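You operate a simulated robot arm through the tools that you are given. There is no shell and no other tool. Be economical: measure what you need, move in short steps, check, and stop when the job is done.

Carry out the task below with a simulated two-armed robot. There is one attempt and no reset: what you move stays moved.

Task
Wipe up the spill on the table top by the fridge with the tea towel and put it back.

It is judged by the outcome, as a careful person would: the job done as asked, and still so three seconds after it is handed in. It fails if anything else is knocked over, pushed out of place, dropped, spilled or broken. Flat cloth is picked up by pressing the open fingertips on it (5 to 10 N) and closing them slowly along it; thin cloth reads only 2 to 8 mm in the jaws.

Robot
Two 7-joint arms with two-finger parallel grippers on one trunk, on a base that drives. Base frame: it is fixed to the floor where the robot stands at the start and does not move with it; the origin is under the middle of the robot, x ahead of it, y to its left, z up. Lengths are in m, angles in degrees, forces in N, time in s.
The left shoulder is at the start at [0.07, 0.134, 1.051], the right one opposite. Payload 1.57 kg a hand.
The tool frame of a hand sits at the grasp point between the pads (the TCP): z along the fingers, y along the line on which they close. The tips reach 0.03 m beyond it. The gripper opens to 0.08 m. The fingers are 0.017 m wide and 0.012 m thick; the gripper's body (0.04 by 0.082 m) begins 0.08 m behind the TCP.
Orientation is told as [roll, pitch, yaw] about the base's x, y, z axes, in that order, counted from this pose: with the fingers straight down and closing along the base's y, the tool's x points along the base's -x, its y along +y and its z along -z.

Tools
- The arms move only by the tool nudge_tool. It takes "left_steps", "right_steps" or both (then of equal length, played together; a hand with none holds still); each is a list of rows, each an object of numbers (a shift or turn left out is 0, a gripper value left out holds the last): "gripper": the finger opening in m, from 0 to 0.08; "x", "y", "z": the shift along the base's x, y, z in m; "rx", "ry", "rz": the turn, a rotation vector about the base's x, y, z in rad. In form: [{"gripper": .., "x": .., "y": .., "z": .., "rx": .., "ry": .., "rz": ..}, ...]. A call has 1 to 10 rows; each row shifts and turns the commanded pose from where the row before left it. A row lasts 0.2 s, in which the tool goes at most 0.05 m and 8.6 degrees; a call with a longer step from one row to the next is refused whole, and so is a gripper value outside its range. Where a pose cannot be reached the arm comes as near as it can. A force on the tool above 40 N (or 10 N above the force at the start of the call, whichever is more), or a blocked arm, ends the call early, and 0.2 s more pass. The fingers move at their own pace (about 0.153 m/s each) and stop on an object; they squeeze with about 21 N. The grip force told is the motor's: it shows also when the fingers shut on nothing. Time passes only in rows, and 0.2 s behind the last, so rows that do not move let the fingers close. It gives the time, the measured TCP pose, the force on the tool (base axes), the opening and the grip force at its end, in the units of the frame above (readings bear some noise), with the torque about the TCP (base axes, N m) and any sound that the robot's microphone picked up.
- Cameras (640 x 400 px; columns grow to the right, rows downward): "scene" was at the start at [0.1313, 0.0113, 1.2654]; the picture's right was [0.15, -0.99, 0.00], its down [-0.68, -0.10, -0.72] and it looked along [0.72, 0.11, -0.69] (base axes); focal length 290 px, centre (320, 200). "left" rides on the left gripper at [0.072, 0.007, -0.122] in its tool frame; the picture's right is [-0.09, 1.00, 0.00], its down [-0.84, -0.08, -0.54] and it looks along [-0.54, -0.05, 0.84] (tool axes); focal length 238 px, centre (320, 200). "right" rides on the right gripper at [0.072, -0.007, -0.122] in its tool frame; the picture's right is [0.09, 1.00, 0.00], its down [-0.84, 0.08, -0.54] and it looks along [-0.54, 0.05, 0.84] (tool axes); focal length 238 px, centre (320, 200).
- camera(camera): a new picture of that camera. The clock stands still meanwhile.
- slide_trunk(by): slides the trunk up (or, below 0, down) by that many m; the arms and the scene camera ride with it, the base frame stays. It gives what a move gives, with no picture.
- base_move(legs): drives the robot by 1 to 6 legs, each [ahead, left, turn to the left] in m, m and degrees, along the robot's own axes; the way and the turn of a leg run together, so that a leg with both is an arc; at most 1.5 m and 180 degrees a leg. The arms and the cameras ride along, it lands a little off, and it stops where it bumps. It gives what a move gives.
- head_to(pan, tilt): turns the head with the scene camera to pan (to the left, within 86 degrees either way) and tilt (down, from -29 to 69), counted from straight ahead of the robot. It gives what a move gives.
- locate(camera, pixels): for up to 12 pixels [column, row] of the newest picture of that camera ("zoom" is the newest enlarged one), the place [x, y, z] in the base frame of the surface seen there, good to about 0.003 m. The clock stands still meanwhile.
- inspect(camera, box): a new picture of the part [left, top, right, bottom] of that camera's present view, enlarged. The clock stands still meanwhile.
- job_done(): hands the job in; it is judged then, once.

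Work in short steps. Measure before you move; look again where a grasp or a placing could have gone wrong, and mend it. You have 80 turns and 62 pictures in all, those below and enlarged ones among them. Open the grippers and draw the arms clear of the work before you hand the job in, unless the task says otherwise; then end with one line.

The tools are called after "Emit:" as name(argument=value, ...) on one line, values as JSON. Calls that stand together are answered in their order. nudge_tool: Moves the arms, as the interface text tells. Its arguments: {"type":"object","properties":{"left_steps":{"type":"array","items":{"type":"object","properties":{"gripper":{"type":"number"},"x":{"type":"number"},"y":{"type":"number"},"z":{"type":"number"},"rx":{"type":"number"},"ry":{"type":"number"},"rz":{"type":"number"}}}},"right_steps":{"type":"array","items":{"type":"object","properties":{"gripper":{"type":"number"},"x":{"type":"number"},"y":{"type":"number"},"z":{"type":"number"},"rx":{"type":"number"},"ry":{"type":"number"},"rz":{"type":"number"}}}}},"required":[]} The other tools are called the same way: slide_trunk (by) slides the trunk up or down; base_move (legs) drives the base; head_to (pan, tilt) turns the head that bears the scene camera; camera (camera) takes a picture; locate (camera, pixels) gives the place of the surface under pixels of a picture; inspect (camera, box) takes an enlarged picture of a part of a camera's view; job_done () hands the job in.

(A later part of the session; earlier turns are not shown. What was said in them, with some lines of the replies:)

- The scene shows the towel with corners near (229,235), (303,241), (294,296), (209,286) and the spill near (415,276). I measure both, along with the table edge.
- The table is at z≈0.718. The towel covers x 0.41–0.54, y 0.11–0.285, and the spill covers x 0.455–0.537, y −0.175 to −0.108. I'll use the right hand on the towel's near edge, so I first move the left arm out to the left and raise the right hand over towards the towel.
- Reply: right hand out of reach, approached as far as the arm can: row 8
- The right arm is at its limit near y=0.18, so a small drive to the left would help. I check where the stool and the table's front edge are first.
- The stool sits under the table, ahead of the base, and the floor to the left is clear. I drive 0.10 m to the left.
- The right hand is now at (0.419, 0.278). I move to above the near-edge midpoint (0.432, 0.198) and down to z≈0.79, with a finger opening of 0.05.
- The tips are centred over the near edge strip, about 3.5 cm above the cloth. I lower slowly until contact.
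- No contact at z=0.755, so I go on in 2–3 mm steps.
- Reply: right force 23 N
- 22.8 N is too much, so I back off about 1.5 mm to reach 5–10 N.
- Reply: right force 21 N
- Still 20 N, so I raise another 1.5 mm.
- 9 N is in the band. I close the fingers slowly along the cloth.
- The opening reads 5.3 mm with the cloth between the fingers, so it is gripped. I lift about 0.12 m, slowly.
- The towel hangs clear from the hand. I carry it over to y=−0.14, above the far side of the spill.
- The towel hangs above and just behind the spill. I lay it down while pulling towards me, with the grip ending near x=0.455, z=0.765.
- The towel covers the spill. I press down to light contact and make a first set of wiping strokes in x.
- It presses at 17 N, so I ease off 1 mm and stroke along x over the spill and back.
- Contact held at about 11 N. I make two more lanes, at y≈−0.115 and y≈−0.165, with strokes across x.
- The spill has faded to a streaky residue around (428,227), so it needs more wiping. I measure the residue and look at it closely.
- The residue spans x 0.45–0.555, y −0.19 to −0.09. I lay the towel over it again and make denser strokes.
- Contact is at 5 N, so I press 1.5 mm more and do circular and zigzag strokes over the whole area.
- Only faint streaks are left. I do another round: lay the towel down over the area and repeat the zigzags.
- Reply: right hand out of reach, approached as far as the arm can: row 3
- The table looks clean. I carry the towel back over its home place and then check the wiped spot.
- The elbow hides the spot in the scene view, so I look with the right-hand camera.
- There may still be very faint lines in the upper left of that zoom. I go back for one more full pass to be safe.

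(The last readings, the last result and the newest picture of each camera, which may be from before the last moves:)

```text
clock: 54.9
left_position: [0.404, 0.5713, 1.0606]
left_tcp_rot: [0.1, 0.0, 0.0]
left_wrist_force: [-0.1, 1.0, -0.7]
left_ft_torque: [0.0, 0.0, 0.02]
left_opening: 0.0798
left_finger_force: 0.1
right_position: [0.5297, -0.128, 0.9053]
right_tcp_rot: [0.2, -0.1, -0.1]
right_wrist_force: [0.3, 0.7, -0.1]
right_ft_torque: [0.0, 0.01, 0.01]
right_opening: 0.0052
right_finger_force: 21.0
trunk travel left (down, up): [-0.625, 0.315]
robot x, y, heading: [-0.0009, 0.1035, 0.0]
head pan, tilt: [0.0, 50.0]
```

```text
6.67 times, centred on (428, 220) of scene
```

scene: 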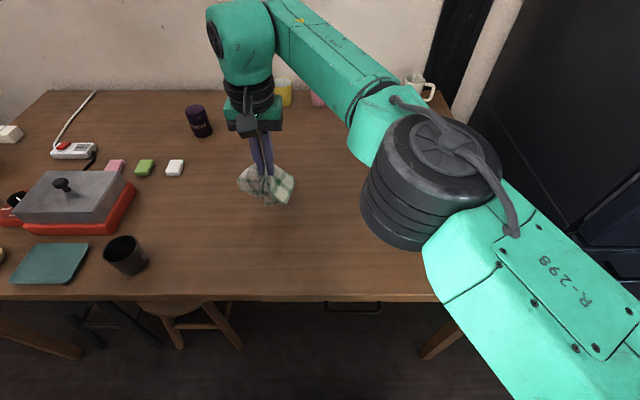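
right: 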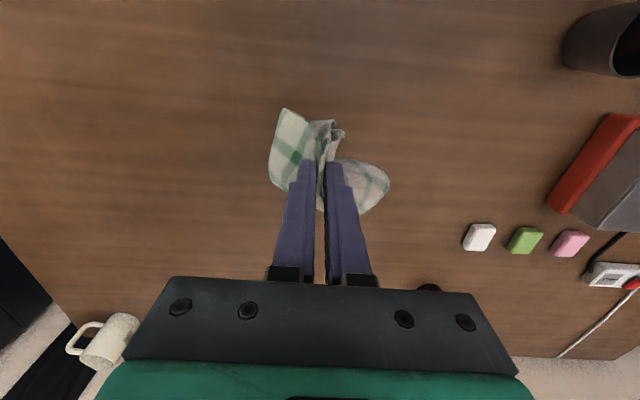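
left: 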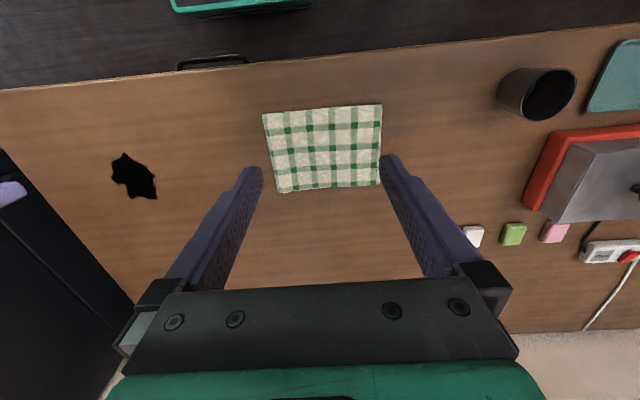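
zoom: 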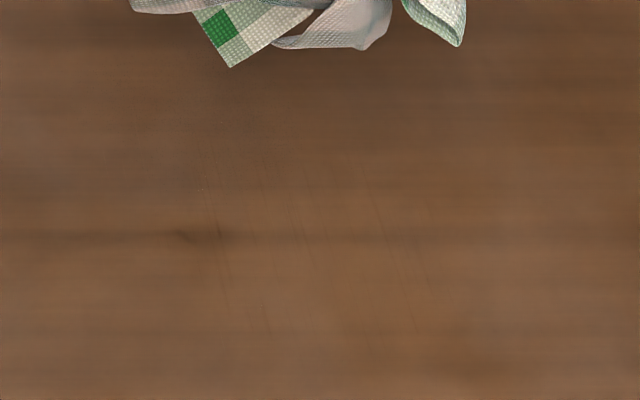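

Hair-thin traces are still there. I wipe the area once more.

Emit:
nudge_tool(right_steps=[{"z": -0.03}, {"z": -0.03}, {"z": -0.02, "x": -0.01}, {"z": -0.02, "x": -0.015}, {"z": -0.02, "x": -0.015}, {"z": -0.015, "x": -0.015}, {"z": -0.01, "x": -0.015}, {"z": -0.004, "x": -0.01}, {"x": -0.005, "z": -0.001}])

Emit:
nudge_tool(right_steps=[{"x": 0.03, "y": 0.015}, {"x": 0.03, "y": 0.02}, {"x": 0.035, "y": 0.005}, {"x": -0.03, "y": -0.005}, {"x": -0.03, "y": -0.005}, {"x": -0.03, "y": -0.005}, {"x": 0.03, "y": -0.005}, {"x": 0.03, "y": -0.005}, {"x": 0.03, "y": -0.005}, {}])

Emit:
nudge_tool(right_steps=[{"x": -0.03, "y": -0.005}, {"x": -0.03, "y": -0.005}, {"x": -0.03, "y": -0.005}, {"x": 0.03, "y": -0.005}, {"x": 0.03, "y": -0.005}, {"x": 0.03, "y": -0.005}, {"x": -0.03, "y": -0.005}, {"x": -0.03, "y": -0.005}, {"x": -0.03, "y": -0.005}, {}])

Emit:
nudge_tool(right_steps=[{"x": 0.03, "y": -0.01}, {"x": 0.03, "y": 0.03}, {"x": 0.02, "y": 0.03}, {"x": -0.02, "y": 0.02}, {"x": -0.02, "y": -0.03}, {"x": -0.02, "y": 0.03}, {"x": -0.02, "y": -0.03}, {"x": 0.03, "y": -0.02}, {"x": 0.03, "y": 0.02}, {}])

Emit:
nudge_tool(right_steps=[{"z": 0.01}, {"z": 0.02}, {"z": 0.03}, {"z": 0.03}, {"z": 0.03, "y": 0.02}, {"z": 0.03, "y": 0.03}, {}])

Emit:
inspect(camera="scene", box=[380, 190, 476, 250])

```text
clock: 56.9
left_position: [0.4037, 0.5713, 1.0609]
left_tcp_rot: [0.0, 0.0, 0.1]
left_wrist_force: [-0.8, 0.1, -0.9]
left_ft_torque: [0.02, -0.04, 0.0]
left_opening: 0.0802
left_finger_force: 0.1
right_position: [0.4447, -0.1261, 0.7569]
right_tcp_rot: [0.2, -0.3, 0.0]
right_wrist_force: [4.4, -1.0, 10.1]
right_ft_torque: [-0.01, -0.19, 0.02]
right_opening: 0.005
right_finger_force: 21.2
trunk travel left (down, up): [-0.625, 0.315]
robot x, y, heading: [0.0012, 0.0988, 0.0]
head pan, tilt: [0.0, 50.0]
```

```text
clock: 59.1
left_position: [0.401, 0.5713, 1.061]
left_tcp_rot: [-0.1, -0.1, 0.0]
left_wrist_force: [-0.3, -0.4, -0.4]
left_ft_torque: [-0.02, -0.01, -0.02]
left_opening: 0.0802
left_finger_force: 0.0
right_position: [0.5409, -0.1153, 0.7559]
right_tcp_rot: [0.2, -0.1, 0.0]
right_wrist_force: [-1.3, 1.3, 7.8]
right_ft_torque: [0.02, -0.01, 0.02]
right_opening: 0.0052
right_finger_force: 20.7
trunk travel left (down, up): [-0.625, 0.315]
robot x, y, heading: [0.001, 0.1022, -0.1]
head pan, tilt: [0.0, 50.0]
```

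```text
clock: 61.3
left_position: [0.4036, 0.5706, 1.061]
left_tcp_rot: [0.0, 0.0, 0.0]
left_wrist_force: [-0.6, -0.9, -0.7]
left_ft_torque: [-0.02, -0.02, 0.01]
left_opening: 0.0799
left_finger_force: 0.1
right_position: [0.4503, -0.161, 0.7556]
right_tcp_rot: [0.1, 0.0, -0.1]
right_wrist_force: [1.3, -0.4, 7.1]
right_ft_torque: [-0.05, -0.06, 0.0]
right_opening: 0.0047
right_finger_force: 20.9
trunk travel left (down, up): [-0.625, 0.315]
robot x, y, heading: [0.0012, 0.0993, 0.2]
head pan, tilt: [0.0, 50.0]
```

```text
clock: 63.5
left_position: [0.402, 0.5698, 1.0604]
left_tcp_rot: [0.1, 0.0, 0.1]
left_wrist_force: [-0.4, -0.8, -0.3]
left_ft_torque: [0.01, 0.0, 0.02]
left_opening: 0.08
left_finger_force: 0.0
right_position: [0.5096, -0.1215, 0.7543]
right_tcp_rot: [0.2, -0.1, -0.1]
right_wrist_force: [-0.3, 0.4, 1.8]
right_ft_torque: [0.03, -0.02, 0.0]
right_opening: 0.0051
right_finger_force: 21.3
trunk travel left (down, up): [-0.625, 0.315]
robot x, y, heading: [-0.0004, 0.101, 0.0]
head pan, tilt: [0.0, 50.0]
```

```text
clock: 65.1
left_position: [0.4037, 0.5705, 1.0603]
left_tcp_rot: [0.2, 0.0, 0.0]
left_wrist_force: [0.4, -0.4, 0.2]
left_ft_torque: [0.01, -0.01, 0.02]
left_opening: 0.0799
left_finger_force: 0.1
right_position: [0.5109, -0.0731, 0.9061]
right_tcp_rot: [0.2, 0.0, -0.1]
right_wrist_force: [0.6, -0.5, -0.7]
right_ft_torque: [0.0, 0.01, 0.0]
right_opening: 0.0051
right_finger_force: 21.0
trunk travel left (down, up): [-0.625, 0.315]
robot x, y, heading: [0.0026, 0.1016, 0.1]
head pan, tilt: [0.0, 50.0]
```

```text
6.67 times, centred on (428, 220) of scene
```

zoom: 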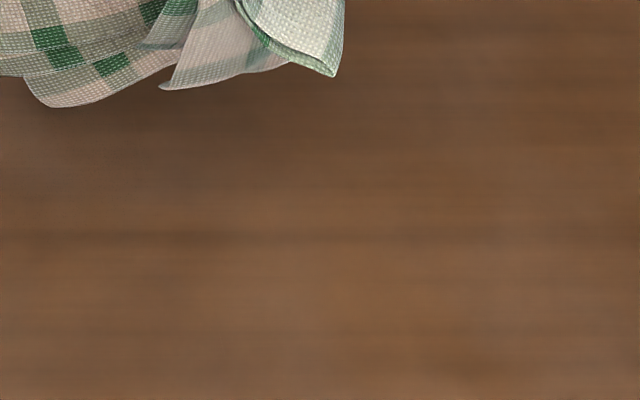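

The table is spotless now. I carry the towel home.

Emit:
nudge_tool(right_steps=[{"y": 0.04}, {"y": 0.045}, {"y": 0.045}, {"y": 0.045}, {"y": 0.045}, {"y": 0.035}, {"y": 0.016, "x": 0.01}, {}, {}])

Emit:
nudge_tool(right_steps=[{"z": -0.02}, {"z": -0.02}, {"z": -0.015, "x": -0.008}, {"z": -0.015, "x": -0.012}, {"z": -0.015, "x": -0.014}, {"z": -0.015, "x": -0.014}, {"z": -0.015, "x": -0.014}, {"z": -0.015, "x": -0.014}, {"z": -0.012, "x": -0.012}, {}])

Emit:
camera(camera="scene")

Emit:
camera(camera="right")

```text
clock: 67.1
left_position: [0.4034, 0.5719, 1.0589]
left_tcp_rot: [0.0, 0.0, -0.1]
left_wrist_force: [-0.4, 0.0, 0.7]
left_ft_torque: [0.03, -0.01, 0.03]
left_opening: 0.0797
left_finger_force: 0.0
right_position: [0.5164, 0.1925, 0.9056]
right_tcp_rot: [0.1, -0.1, 0.1]
right_wrist_force: [0.2, 0.1, -0.1]
right_ft_torque: [-0.04, 0.02, -0.01]
right_opening: 0.0049
right_finger_force: 21.8
right hand out of reach, approached as far as the arm can: row 7
trunk travel left (down, up): [-0.625, 0.315]
robot x, y, heading: [0.005, 0.0996, 0.1]
head pan, tilt: [0.0, 50.0]
```

```text
clock: 69.3
left_position: [0.4048, 0.572, 1.0587]
left_tcp_rot: [0.1, 0.0, 0.1]
left_wrist_force: [-0.5, 0.5, 0.1]
left_ft_torque: [0.0, -0.01, 0.02]
left_opening: 0.0797
left_finger_force: 0.1
right_position: [0.4271, 0.1916, 0.763]
right_tcp_rot: [0.2, -0.1, 0.0]
right_wrist_force: [-0.1, -1.4, 0.7]
right_ft_torque: [-0.02, -0.04, -0.01]
right_opening: 0.0048
right_finger_force: 20.9
trunk travel left (down, up): [-0.625, 0.315]
robot x, y, heading: [-0.003, 0.099, 0.1]
head pan, tilt: [0.0, 50.0]
```

```text
33 pictures are left
```

scene: 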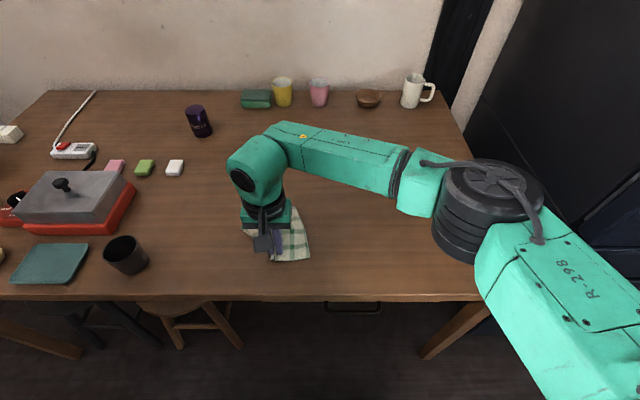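

```text
32 pictures are left
```

right: 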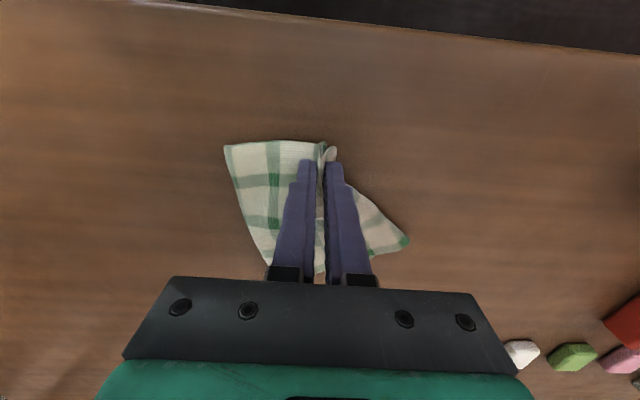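

The right half lies flat, but the left near corner is tucked. I lower to the table and open slowly to spread the gather, then look.

Emit:
nudge_tool(right_steps=[{"z": -0.005, "y": 0.006}, {"z": -0.002}, {"gripper": 0.01}, {"gripper": 0.02}, {"gripper": 0.03}, {"gripper": 0.04}, {"gripper": 0.05}, {"gripper": 0.06}, {}])

Emit:
nudge_tool(right_steps=[{"z": 0.01}, {"z": 0.02}, {"z": 0.04}, {"z": 0.045}, {"z": 0.045}, {"z": 0.02}, {}])

Emit:
camera(camera="right")

Emit:
inspect(camera="scene", box=[200, 180, 344, 270])

```text
clock: 71.3
left_position: [0.4032, 0.5693, 1.0581]
left_tcp_rot: [-0.1, 0.0, 0.0]
left_wrist_force: [0.4, -0.8, -0.2]
left_ft_torque: [0.04, 0.05, -0.01]
left_opening: 0.0797
left_finger_force: 0.0
right_position: [0.4277, 0.1974, 0.7552]
right_tcp_rot: [0.1, -0.2, 0.0]
right_wrist_force: [0.0, -0.4, 0.8]
right_ft_torque: [0.03, -0.01, 0.04]
right_opening: 0.0604
right_finger_force: 0.1
trunk travel left (down, up): [-0.625, 0.315]
robot x, y, heading: [0.0003, 0.1014, 0.1]
head pan, tilt: [0.0, 50.0]
```

```text
clock: 72.9
left_position: [0.4024, 0.5713, 1.0611]
left_tcp_rot: [0.0, 0.0, 0.1]
left_wrist_force: [-0.1, -0.6, -0.2]
left_ft_torque: [-0.02, 0.0, 0.0]
left_opening: 0.0798
left_finger_force: 0.0
right_position: [0.4273, 0.1982, 0.9366]
right_tcp_rot: [0.1, 0.0, 0.0]
right_wrist_force: [0.0, 0.4, 0.4]
right_ft_torque: [0.04, 0.0, 0.01]
right_opening: 0.0599
right_finger_force: 0.2
trunk travel left (down, up): [-0.625, 0.315]
robot x, y, heading: [0.0024, 0.1014, 0.1]
head pan, tilt: [0.0, 50.0]
```

```text
31 pictures are left
```

right: 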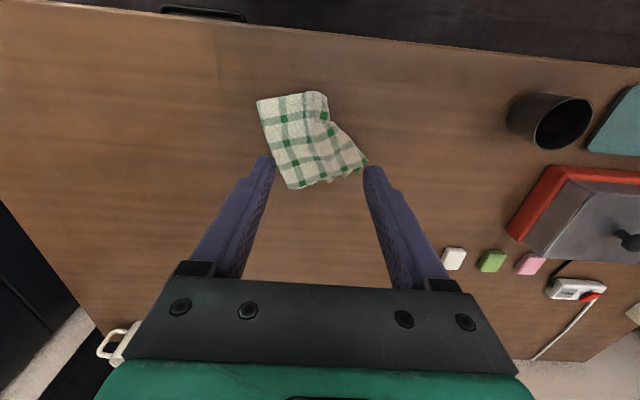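

```text
4.44 times, centred on (272, 225) of scene
```

zoom: 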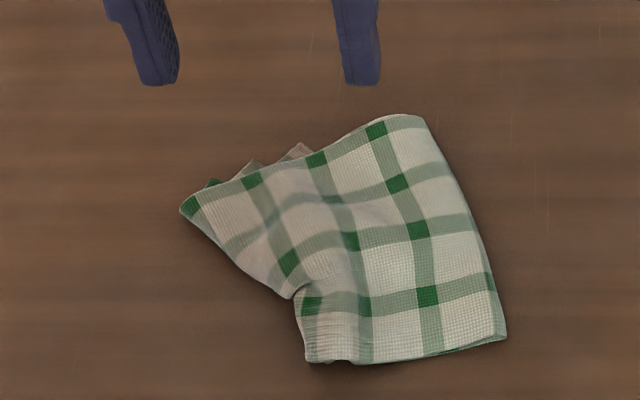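

The towel is home, but its left near corner is tucked under. I measure its present outline to see whether to straighten it.

Emit:
locate(camera="zoom", pixels=[[410, 120], [500, 335], [315, 355], [300, 295], [185, 210], [300, 150], [350, 300], [340, 220]])

Emit:
inspect(camera="right", box=[230, 75, 390, 200])

```text
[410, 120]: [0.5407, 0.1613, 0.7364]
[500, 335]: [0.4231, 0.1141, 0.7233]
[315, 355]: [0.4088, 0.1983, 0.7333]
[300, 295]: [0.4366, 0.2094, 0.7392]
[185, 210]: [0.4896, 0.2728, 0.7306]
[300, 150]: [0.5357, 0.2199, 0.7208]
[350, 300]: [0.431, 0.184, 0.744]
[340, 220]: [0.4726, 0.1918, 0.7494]
```

```text
3.20 times, centred on (310, 138) of right
```

zoom: 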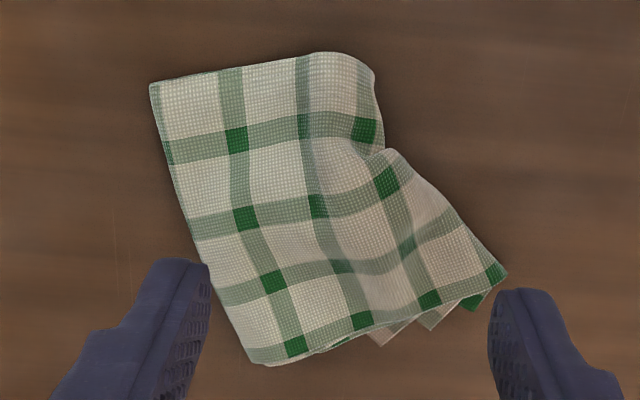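

The near-left quadrant is folded underneath along a diagonal. I plan to re-pick at the right edge middle, where there is no flap, so the towel hangs free, then lay it with a drag to the right so the trailing cloth straightens. I measure that edge first.

Emit:
locate(camera="zoom", pixels=[[155, 90], [195, 230], [260, 355], [215, 220], [245, 215], [280, 210], [230, 180], [300, 150]])

```text
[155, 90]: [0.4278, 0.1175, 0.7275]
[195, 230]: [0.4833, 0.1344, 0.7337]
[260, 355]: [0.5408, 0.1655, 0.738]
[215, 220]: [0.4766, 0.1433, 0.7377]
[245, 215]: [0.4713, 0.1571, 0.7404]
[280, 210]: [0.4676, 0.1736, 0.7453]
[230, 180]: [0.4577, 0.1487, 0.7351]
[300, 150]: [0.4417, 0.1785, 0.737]
```

I move over (0.480, 0.156) with opening 0.036, yawed about −18° to align with the edge normal, and descend.

Emit:
nudge_tool(right_steps=[{"x": 0.025, "y": -0.02, "gripper": 0.036, "rz": 0.1}, {"x": 0.027, "y": -0.022, "rz": 0.1}, {"z": -0.04, "rz": 0.1}, {"z": -0.04}, {"z": -0.04}, {"z": -0.03}, {}])

Emit:
camera(camera="right")

```text
clock: 74.5
left_position: [0.4037, 0.5703, 1.0596]
left_tcp_rot: [0.0, 0.0, 0.0]
left_wrist_force: [0.0, -1.0, 0.2]
left_ft_torque: [0.02, 0.0, -0.05]
left_opening: 0.0801
left_finger_force: 0.0
right_position: [0.4802, 0.1555, 0.7851]
right_tcp_rot: [0.2, -0.1, 17.2]
right_wrist_force: [0.6, 0.3, -0.3]
right_ft_torque: [-0.02, -0.01, 0.01]
right_opening: 0.036
right_finger_force: 0.1
trunk travel left (down, up): [-0.625, 0.315]
robot x, y, heading: [0.0013, 0.1032, 0.2]
head pan, tilt: [0.0, 50.0]
```

```text
28 pictures are left
```

right: 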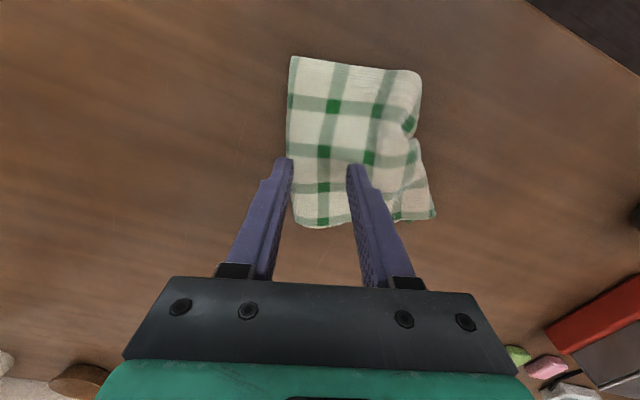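

The jaws align with the edge, and the right-hand finger sits just at the cloth edge. I shift 6 mm inward and lower.

Emit:
nudge_tool(right_steps=[{"y": 0.006, "x": -0.002}, {"z": -0.012}, {"z": -0.008}, {"z": -0.004}, {"z": -0.004}, {}])

```text
clock: 75.9
left_position: [0.4036, 0.5711, 1.062]
left_tcp_rot: [0.0, -0.1, -0.1]
left_wrist_force: [-1.0, 0.4, -0.2]
left_ft_torque: [0.0, 0.01, -0.01]
left_opening: 0.08
left_finger_force: 0.0
right_position: [0.4769, 0.1609, 0.7593]
right_tcp_rot: [0.2, -0.2, 17.2]
right_wrist_force: [-0.4, -0.3, 6.8]
right_ft_torque: [0.13, 0.02, -0.01]
right_opening: 0.0352
right_finger_force: 0.0
trunk travel left (down, up): [-0.625, 0.315]
robot x, y, heading: [-0.0015, 0.0971, 0.1]
head pan, tilt: [0.0, 50.0]
```

6.8 N with the inner finger on the thicker part. I press 1.5 mm further and close slowly.

Emit:
nudge_tool(right_steps=[{"z": -0.0015}, {"gripper": 0.03}, {"gripper": 0.024}, {"gripper": 0.018}, {"gripper": 0.012}, {"gripper": 0.006}, {"gripper": 0.0}, {}, {}])

Emit:
camera(camera="right")

```text
clock: 77.9
left_position: [0.4023, 0.5711, 1.0601]
left_tcp_rot: [-0.1, 0.0, 0.1]
left_wrist_force: [-1.1, -1.0, 0.3]
left_ft_torque: [-0.01, 0.03, -0.01]
left_opening: 0.0801
left_finger_force: 0.1
right_position: [0.4777, 0.162, 0.7576]
right_tcp_rot: [0.2, -0.1, 17.2]
right_wrist_force: [-0.5, -0.2, 8.0]
right_ft_torque: [0.07, 0.02, -0.03]
right_opening: 0.0065
right_finger_force: 20.9
trunk travel left (down, up): [-0.625, 0.315]
robot x, y, heading: [0.0038, 0.1024, 0.1]
head pan, tilt: [0.0, 50.0]
```

```text
27 pictures are left
```

right: 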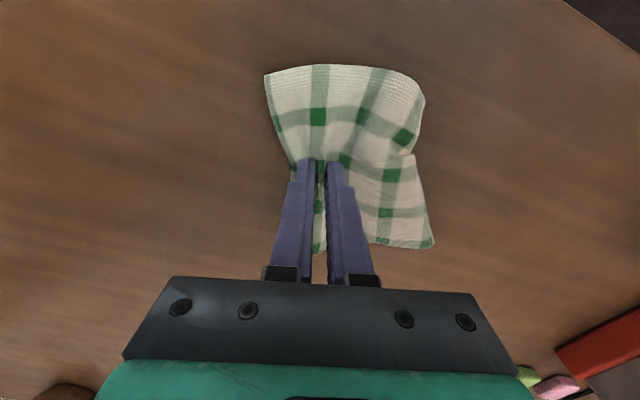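

Gripped at 6.5 mm. I lift 0.2 m so the towel hangs free, and look.

Emit:
nudge_tool(right_steps=[{"z": 0.015}, {"z": 0.02}, {"z": 0.03}, {"z": 0.03}, {"z": 0.03, "rz": -0.1}, {"z": 0.03, "rz": -0.1}, {"z": 0.03, "rz": -0.1}, {"z": 0.02}, {}, {}])

Emit:
inspect(camera="scene", box=[180, 100, 372, 220])

Emit:
camera(camera="right")

```text
clock: 80.1
left_position: [0.4037, 0.5714, 1.0591]
left_tcp_rot: [-0.1, 0.0, 0.0]
left_wrist_force: [-0.6, 0.7, 0.2]
left_ft_torque: [-0.01, 0.01, -0.01]
left_opening: 0.08
left_finger_force: 0.0
right_position: [0.4789, 0.1609, 0.9621]
right_tcp_rot: [0.2, -0.1, 0.0]
right_wrist_force: [0.0, -0.7, -0.1]
right_ft_torque: [0.06, 0.01, -0.03]
right_opening: 0.006
right_finger_force: 20.9
trunk travel left (down, up): [-0.625, 0.315]
robot x, y, heading: [-0.0035, 0.1006, 0.1]
head pan, tilt: [0.0, 50.0]
```

```text
3.33 times, centred on (276, 160) of scene
```

zoom: 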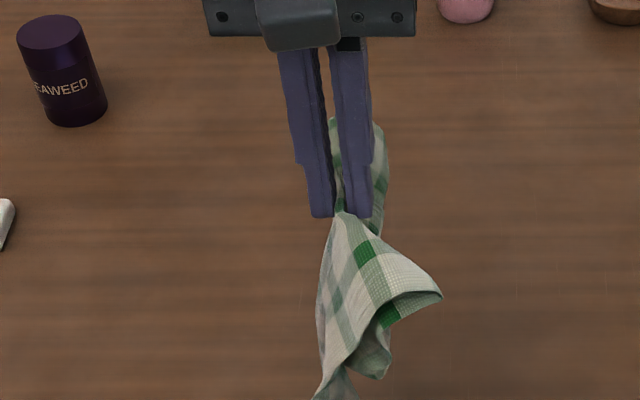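

```text
25 pictures are left
```

right: 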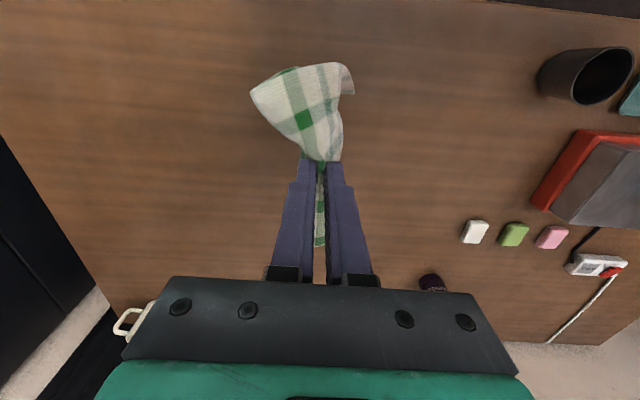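

It hangs free. To land the left edge further left and drag it back to the right I need more reach, so I drive the base 0.12 m left. The hand rides along to y≈0.28, over clear table.

Emit:
base_move(legs=[[0, 0.12, 0]])

Emit:
camera(camera="scene")

```text
clock: 81.4
left_position: [0.4031, 0.6917, 1.0616]
left_tcp_rot: [0.1, 0.0, -0.1]
left_wrist_force: [0.3, -0.5, -0.7]
left_ft_torque: [-0.03, -0.01, 0.01]
left_opening: 0.0796
left_finger_force: 0.1
right_position: [0.4792, 0.2805, 0.9627]
right_tcp_rot: [0.2, -0.3, -0.2]
right_wrist_force: [-0.4, 0.3, -0.9]
right_ft_torque: [0.0, 0.02, -0.01]
right_opening: 0.0056
right_finger_force: 20.9
trunk travel left (down, up): [-0.625, 0.315]
robot x, y, heading: [0.0018, 0.2239, 0.2]
head pan, tilt: [0.0, 50.0]
```

```text
24 pictures are left
```

scene: 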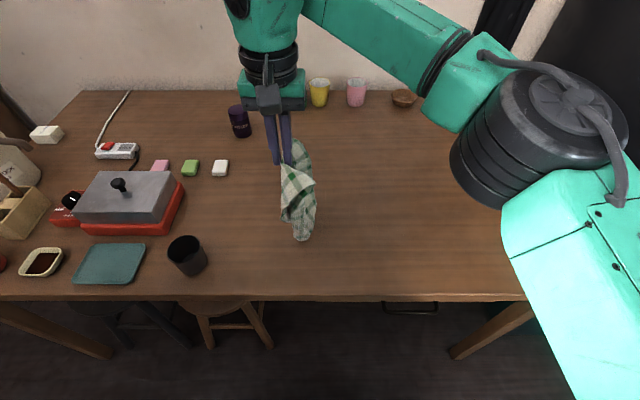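

The path is clear, with the black cup well to the left. I go to y=0.31, lower, and lay the towel while moving right.

Emit:
nudge_tool(right_steps=[{"y": 0.03, "z": -0.02}, {"z": -0.035}, {"z": -0.035}, {"z": -0.01, "y": -0.012}, {"z": -0.014, "y": -0.015}, {"z": -0.016, "y": -0.018}, {"z": -0.018, "y": -0.018}, {"z": -0.018, "y": -0.018}, {"z": -0.018, "y": -0.018}, {"z": -0.014, "y": -0.016}])

Emit:
camera(camera="scene")

Emit:
camera(camera="right")

```text
clock: 83.6
left_position: [0.4045, 0.6908, 1.0604]
left_tcp_rot: [0.2, 0.0, 0.0]
left_wrist_force: [0.7, 0.0, -0.2]
left_ft_torque: [0.0, 0.04, 0.02]
left_opening: 0.0801
left_finger_force: 0.0
right_position: [0.4776, 0.1959, 0.7635]
right_tcp_rot: [0.3, 0.1, 0.0]
right_wrist_force: [-0.6, -0.9, 0.3]
right_ft_torque: [0.01, -0.03, 0.0]
right_opening: 0.0056
right_finger_force: 21.0
trunk travel left (down, up): [-0.625, 0.315]
robot x, y, heading: [-0.0039, 0.2219, 0.2]
head pan, tilt: [0.0, 50.0]
```

```text
23 pictures are left
```

scene: 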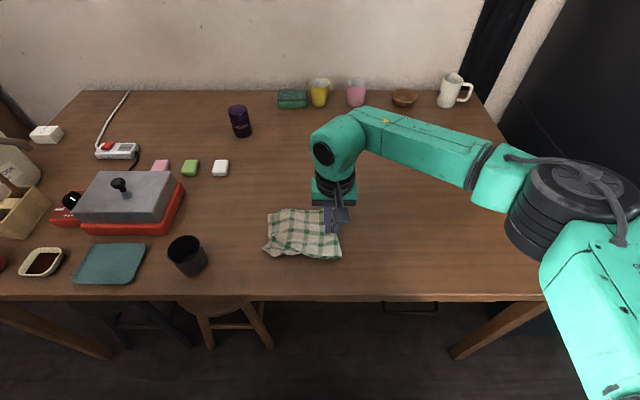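

```text
22 pictures are left
```

right: 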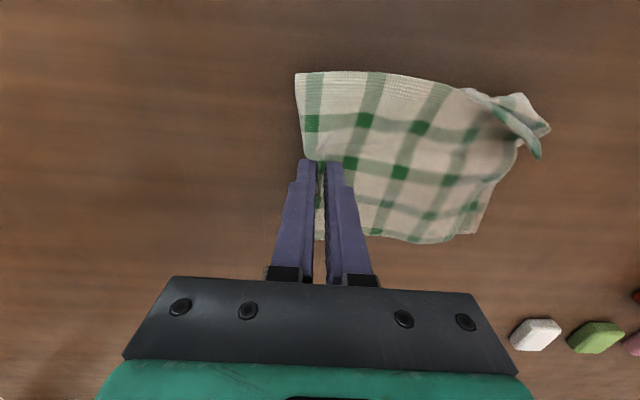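

The towel is spread nicely. I drag it 6 cm right along the table to its home, which straightens the trailing left edge.

Emit:
nudge_tool(right_steps=[{"y": -0.01, "z": -0.003}, {"y": -0.012}, {"y": -0.012}, {"y": -0.012}, {"y": -0.01}, {"y": -0.006}, {}])

Emit:
camera(camera="right")

Emit:
inspect(camera="scene", box=[230, 185, 390, 285])

Emit:
locate(camera="zoom", pixels=[[160, 290], [180, 120], [440, 300], [300, 200], [420, 130]])

```text
clock: 85.2
left_position: [0.4043, 0.691, 1.0595]
left_tcp_rot: [0.0, 0.0, 0.0]
left_wrist_force: [-0.4, 0.3, -0.2]
left_ft_torque: [0.01, 0.01, -0.01]
left_opening: 0.08
left_finger_force: 0.1
right_position: [0.4782, 0.1341, 0.7618]
right_tcp_rot: [0.1, -0.1, 0.0]
right_wrist_force: [0.2, 0.7, 0.2]
right_ft_torque: [0.02, 0.02, -0.06]
right_opening: 0.0057
right_finger_force: 21.3
trunk travel left (down, up): [-0.625, 0.315]
robot x, y, heading: [0.0011, 0.2185, 0.1]
head pan, tilt: [0.0, 50.0]
```

```text
21 pictures are left
```

right: 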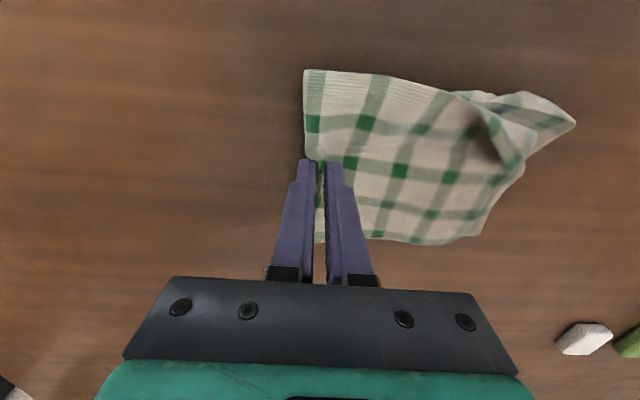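

```text
4.00 times, centred on (310, 235) of scene
```

zoom: 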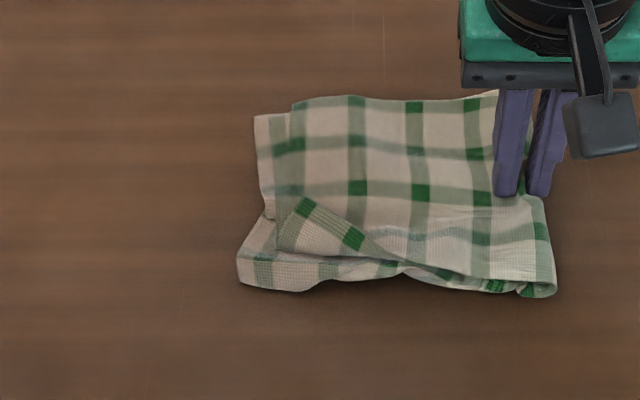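

```text
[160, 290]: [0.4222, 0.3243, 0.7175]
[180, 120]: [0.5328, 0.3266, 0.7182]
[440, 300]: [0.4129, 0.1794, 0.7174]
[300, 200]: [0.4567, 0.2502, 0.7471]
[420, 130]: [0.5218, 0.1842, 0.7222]
```

It's well placed: left edge near y≈0.29, near edge at x≈0.415, right edge about 0.12. I lower, release and lift off straight up.

Emit:
nudge_tool(right_steps=[{"z": -0.004}, {"gripper": 0.008}, {"gripper": 0.015}, {"gripper": 0.022}, {}, {"z": 0.01}, {"z": 0.03}, {"z": 0.04}, {"z": 0.04}, {}])

Emit:
nudge_tool(right_steps=[{"z": 0.03, "y": -0.045}, {"y": -0.045}, {"y": -0.045}, {"y": -0.045}, {"y": -0.045}, {}])

Emit:
camera(camera="scene")

Emit:
inspect(camera="scene", box=[230, 185, 390, 285])

Emit:
locate(camera="zoom", pixels=[[245, 280], [260, 120], [540, 290], [380, 200], [510, 105]])

```text
clock: 87.4
left_position: [0.404, 0.691, 1.0597]
left_tcp_rot: [0.0, 0.1, 0.1]
left_wrist_force: [-0.4, 0.0, -0.3]
left_ft_torque: [-0.01, -0.03, 0.03]
left_opening: 0.0801
left_finger_force: 0.0
right_position: [0.4767, 0.1358, 0.8764]
right_tcp_rot: [0.3, -0.1, 0.0]
right_wrist_force: [0.0, 0.6, 0.4]
right_ft_torque: [0.02, -0.02, 0.01]
right_opening: 0.0222
right_finger_force: 0.1
trunk travel left (down, up): [-0.625, 0.315]
robot x, y, heading: [0.0009, 0.2194, 0.2]
head pan, tilt: [0.0, 50.0]
```

```text
refused: row 1 steps farther than a row can; nothing moved
```

```text
19 pictures are left
```

scene: 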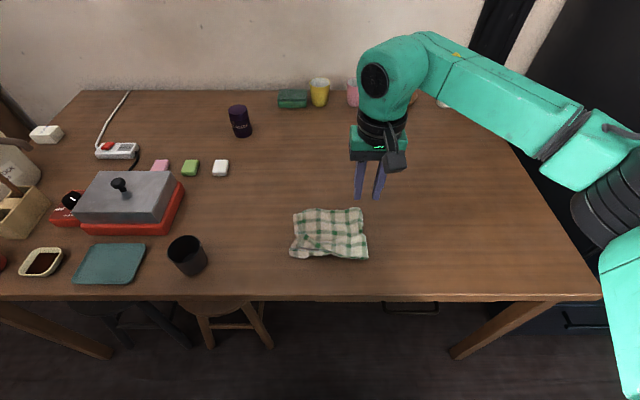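

```text
4.00 times, centred on (310, 235) of scene
```

zoom: 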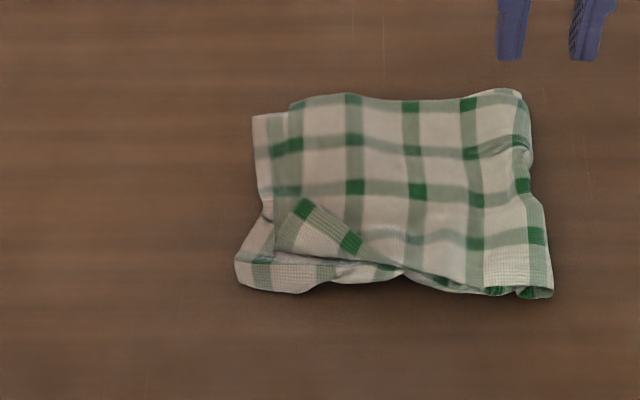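

```text
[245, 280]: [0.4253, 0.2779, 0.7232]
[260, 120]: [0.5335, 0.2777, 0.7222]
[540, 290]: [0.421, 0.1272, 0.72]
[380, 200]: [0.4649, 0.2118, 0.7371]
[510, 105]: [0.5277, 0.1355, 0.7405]
```

The towel lies back in its place, within about 1.5 cm of its original outline. I open the gripper, raise the arm and move it clear to the right, then do a final check of the whole table.

Emit:
nudge_tool(right_steps=[{"z": 0.03, "gripper": 0.08}, {"z": 0.02, "y": -0.04}, {"y": -0.045}, {"y": -0.045}, {"y": -0.045}, {}])

Emit:
head_to(pan=-12, tilt=48)

Emit:
camera(camera="scene")

Emit:
camera(camera="right")

```text
clock: 88.8
left_position: [0.4046, 0.6925, 1.0592]
left_tcp_rot: [-0.1, 0.0, 0.1]
left_wrist_force: [-0.2, -0.7, -0.1]
left_ft_torque: [0.0, 0.02, -0.02]
left_opening: 0.0799
left_finger_force: 0.1
right_position: [0.4767, -0.0394, 0.928]
right_tcp_rot: [0.0, 0.1, -0.1]
right_wrist_force: [-0.1, -0.2, 0.7]
right_ft_torque: [-0.04, -0.03, 0.03]
right_opening: 0.0797
right_finger_force: 0.1
trunk travel left (down, up): [-0.625, 0.315]
robot x, y, heading: [0.0004, 0.222, -0.1]
head pan, tilt: [0.0, 50.0]
```

```text
clock: 89.5
left_position: [0.4047, 0.6921, 1.0599]
left_tcp_rot: [0.1, 0.0, 0.1]
left_wrist_force: [0.8, 0.4, 0.5]
left_ft_torque: [-0.03, -0.02, -0.02]
left_opening: 0.0799
left_finger_force: 0.1
right_position: [0.4776, -0.0399, 0.9272]
right_tcp_rot: [0.2, -0.1, -0.1]
right_wrist_force: [0.6, 0.3, -0.1]
right_ft_torque: [-0.02, 0.01, -0.03]
right_opening: 0.0798
right_finger_force: 0.2
trunk travel left (down, up): [-0.625, 0.315]
robot x, y, heading: [0.0028, 0.2171, 0.0]
head pan, tilt: [-12.0, 48.0]
```

```text
17 pictures are left
```

scene: 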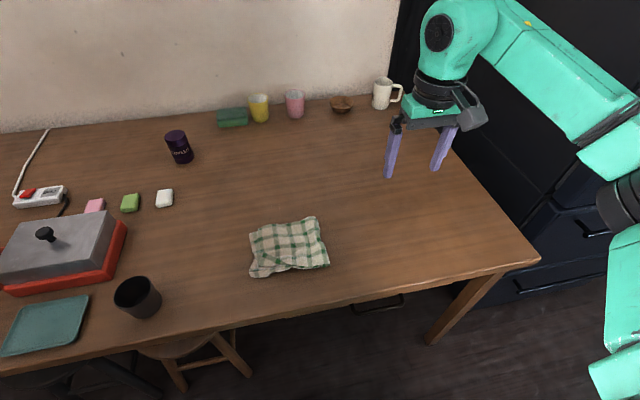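

```text
16 pictures are left
```

right: 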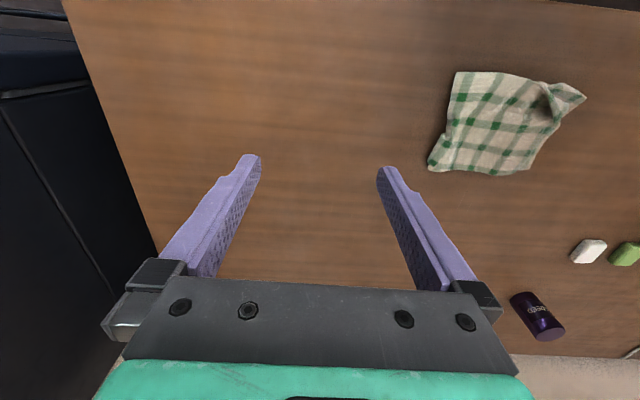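

The table is clean where the spill was, the towel is back in place and nothing else has moved. The hands are open and clear, so I hand in the job.

Emit:
job_done()

```text
The job is handed in.
```

I wiped up the spill completely and put the tea towel back within about 1.5 cm of where it lay. It's slightly rumpled, with one small corner fold at the near left, and nothing else on the table was disturbed.
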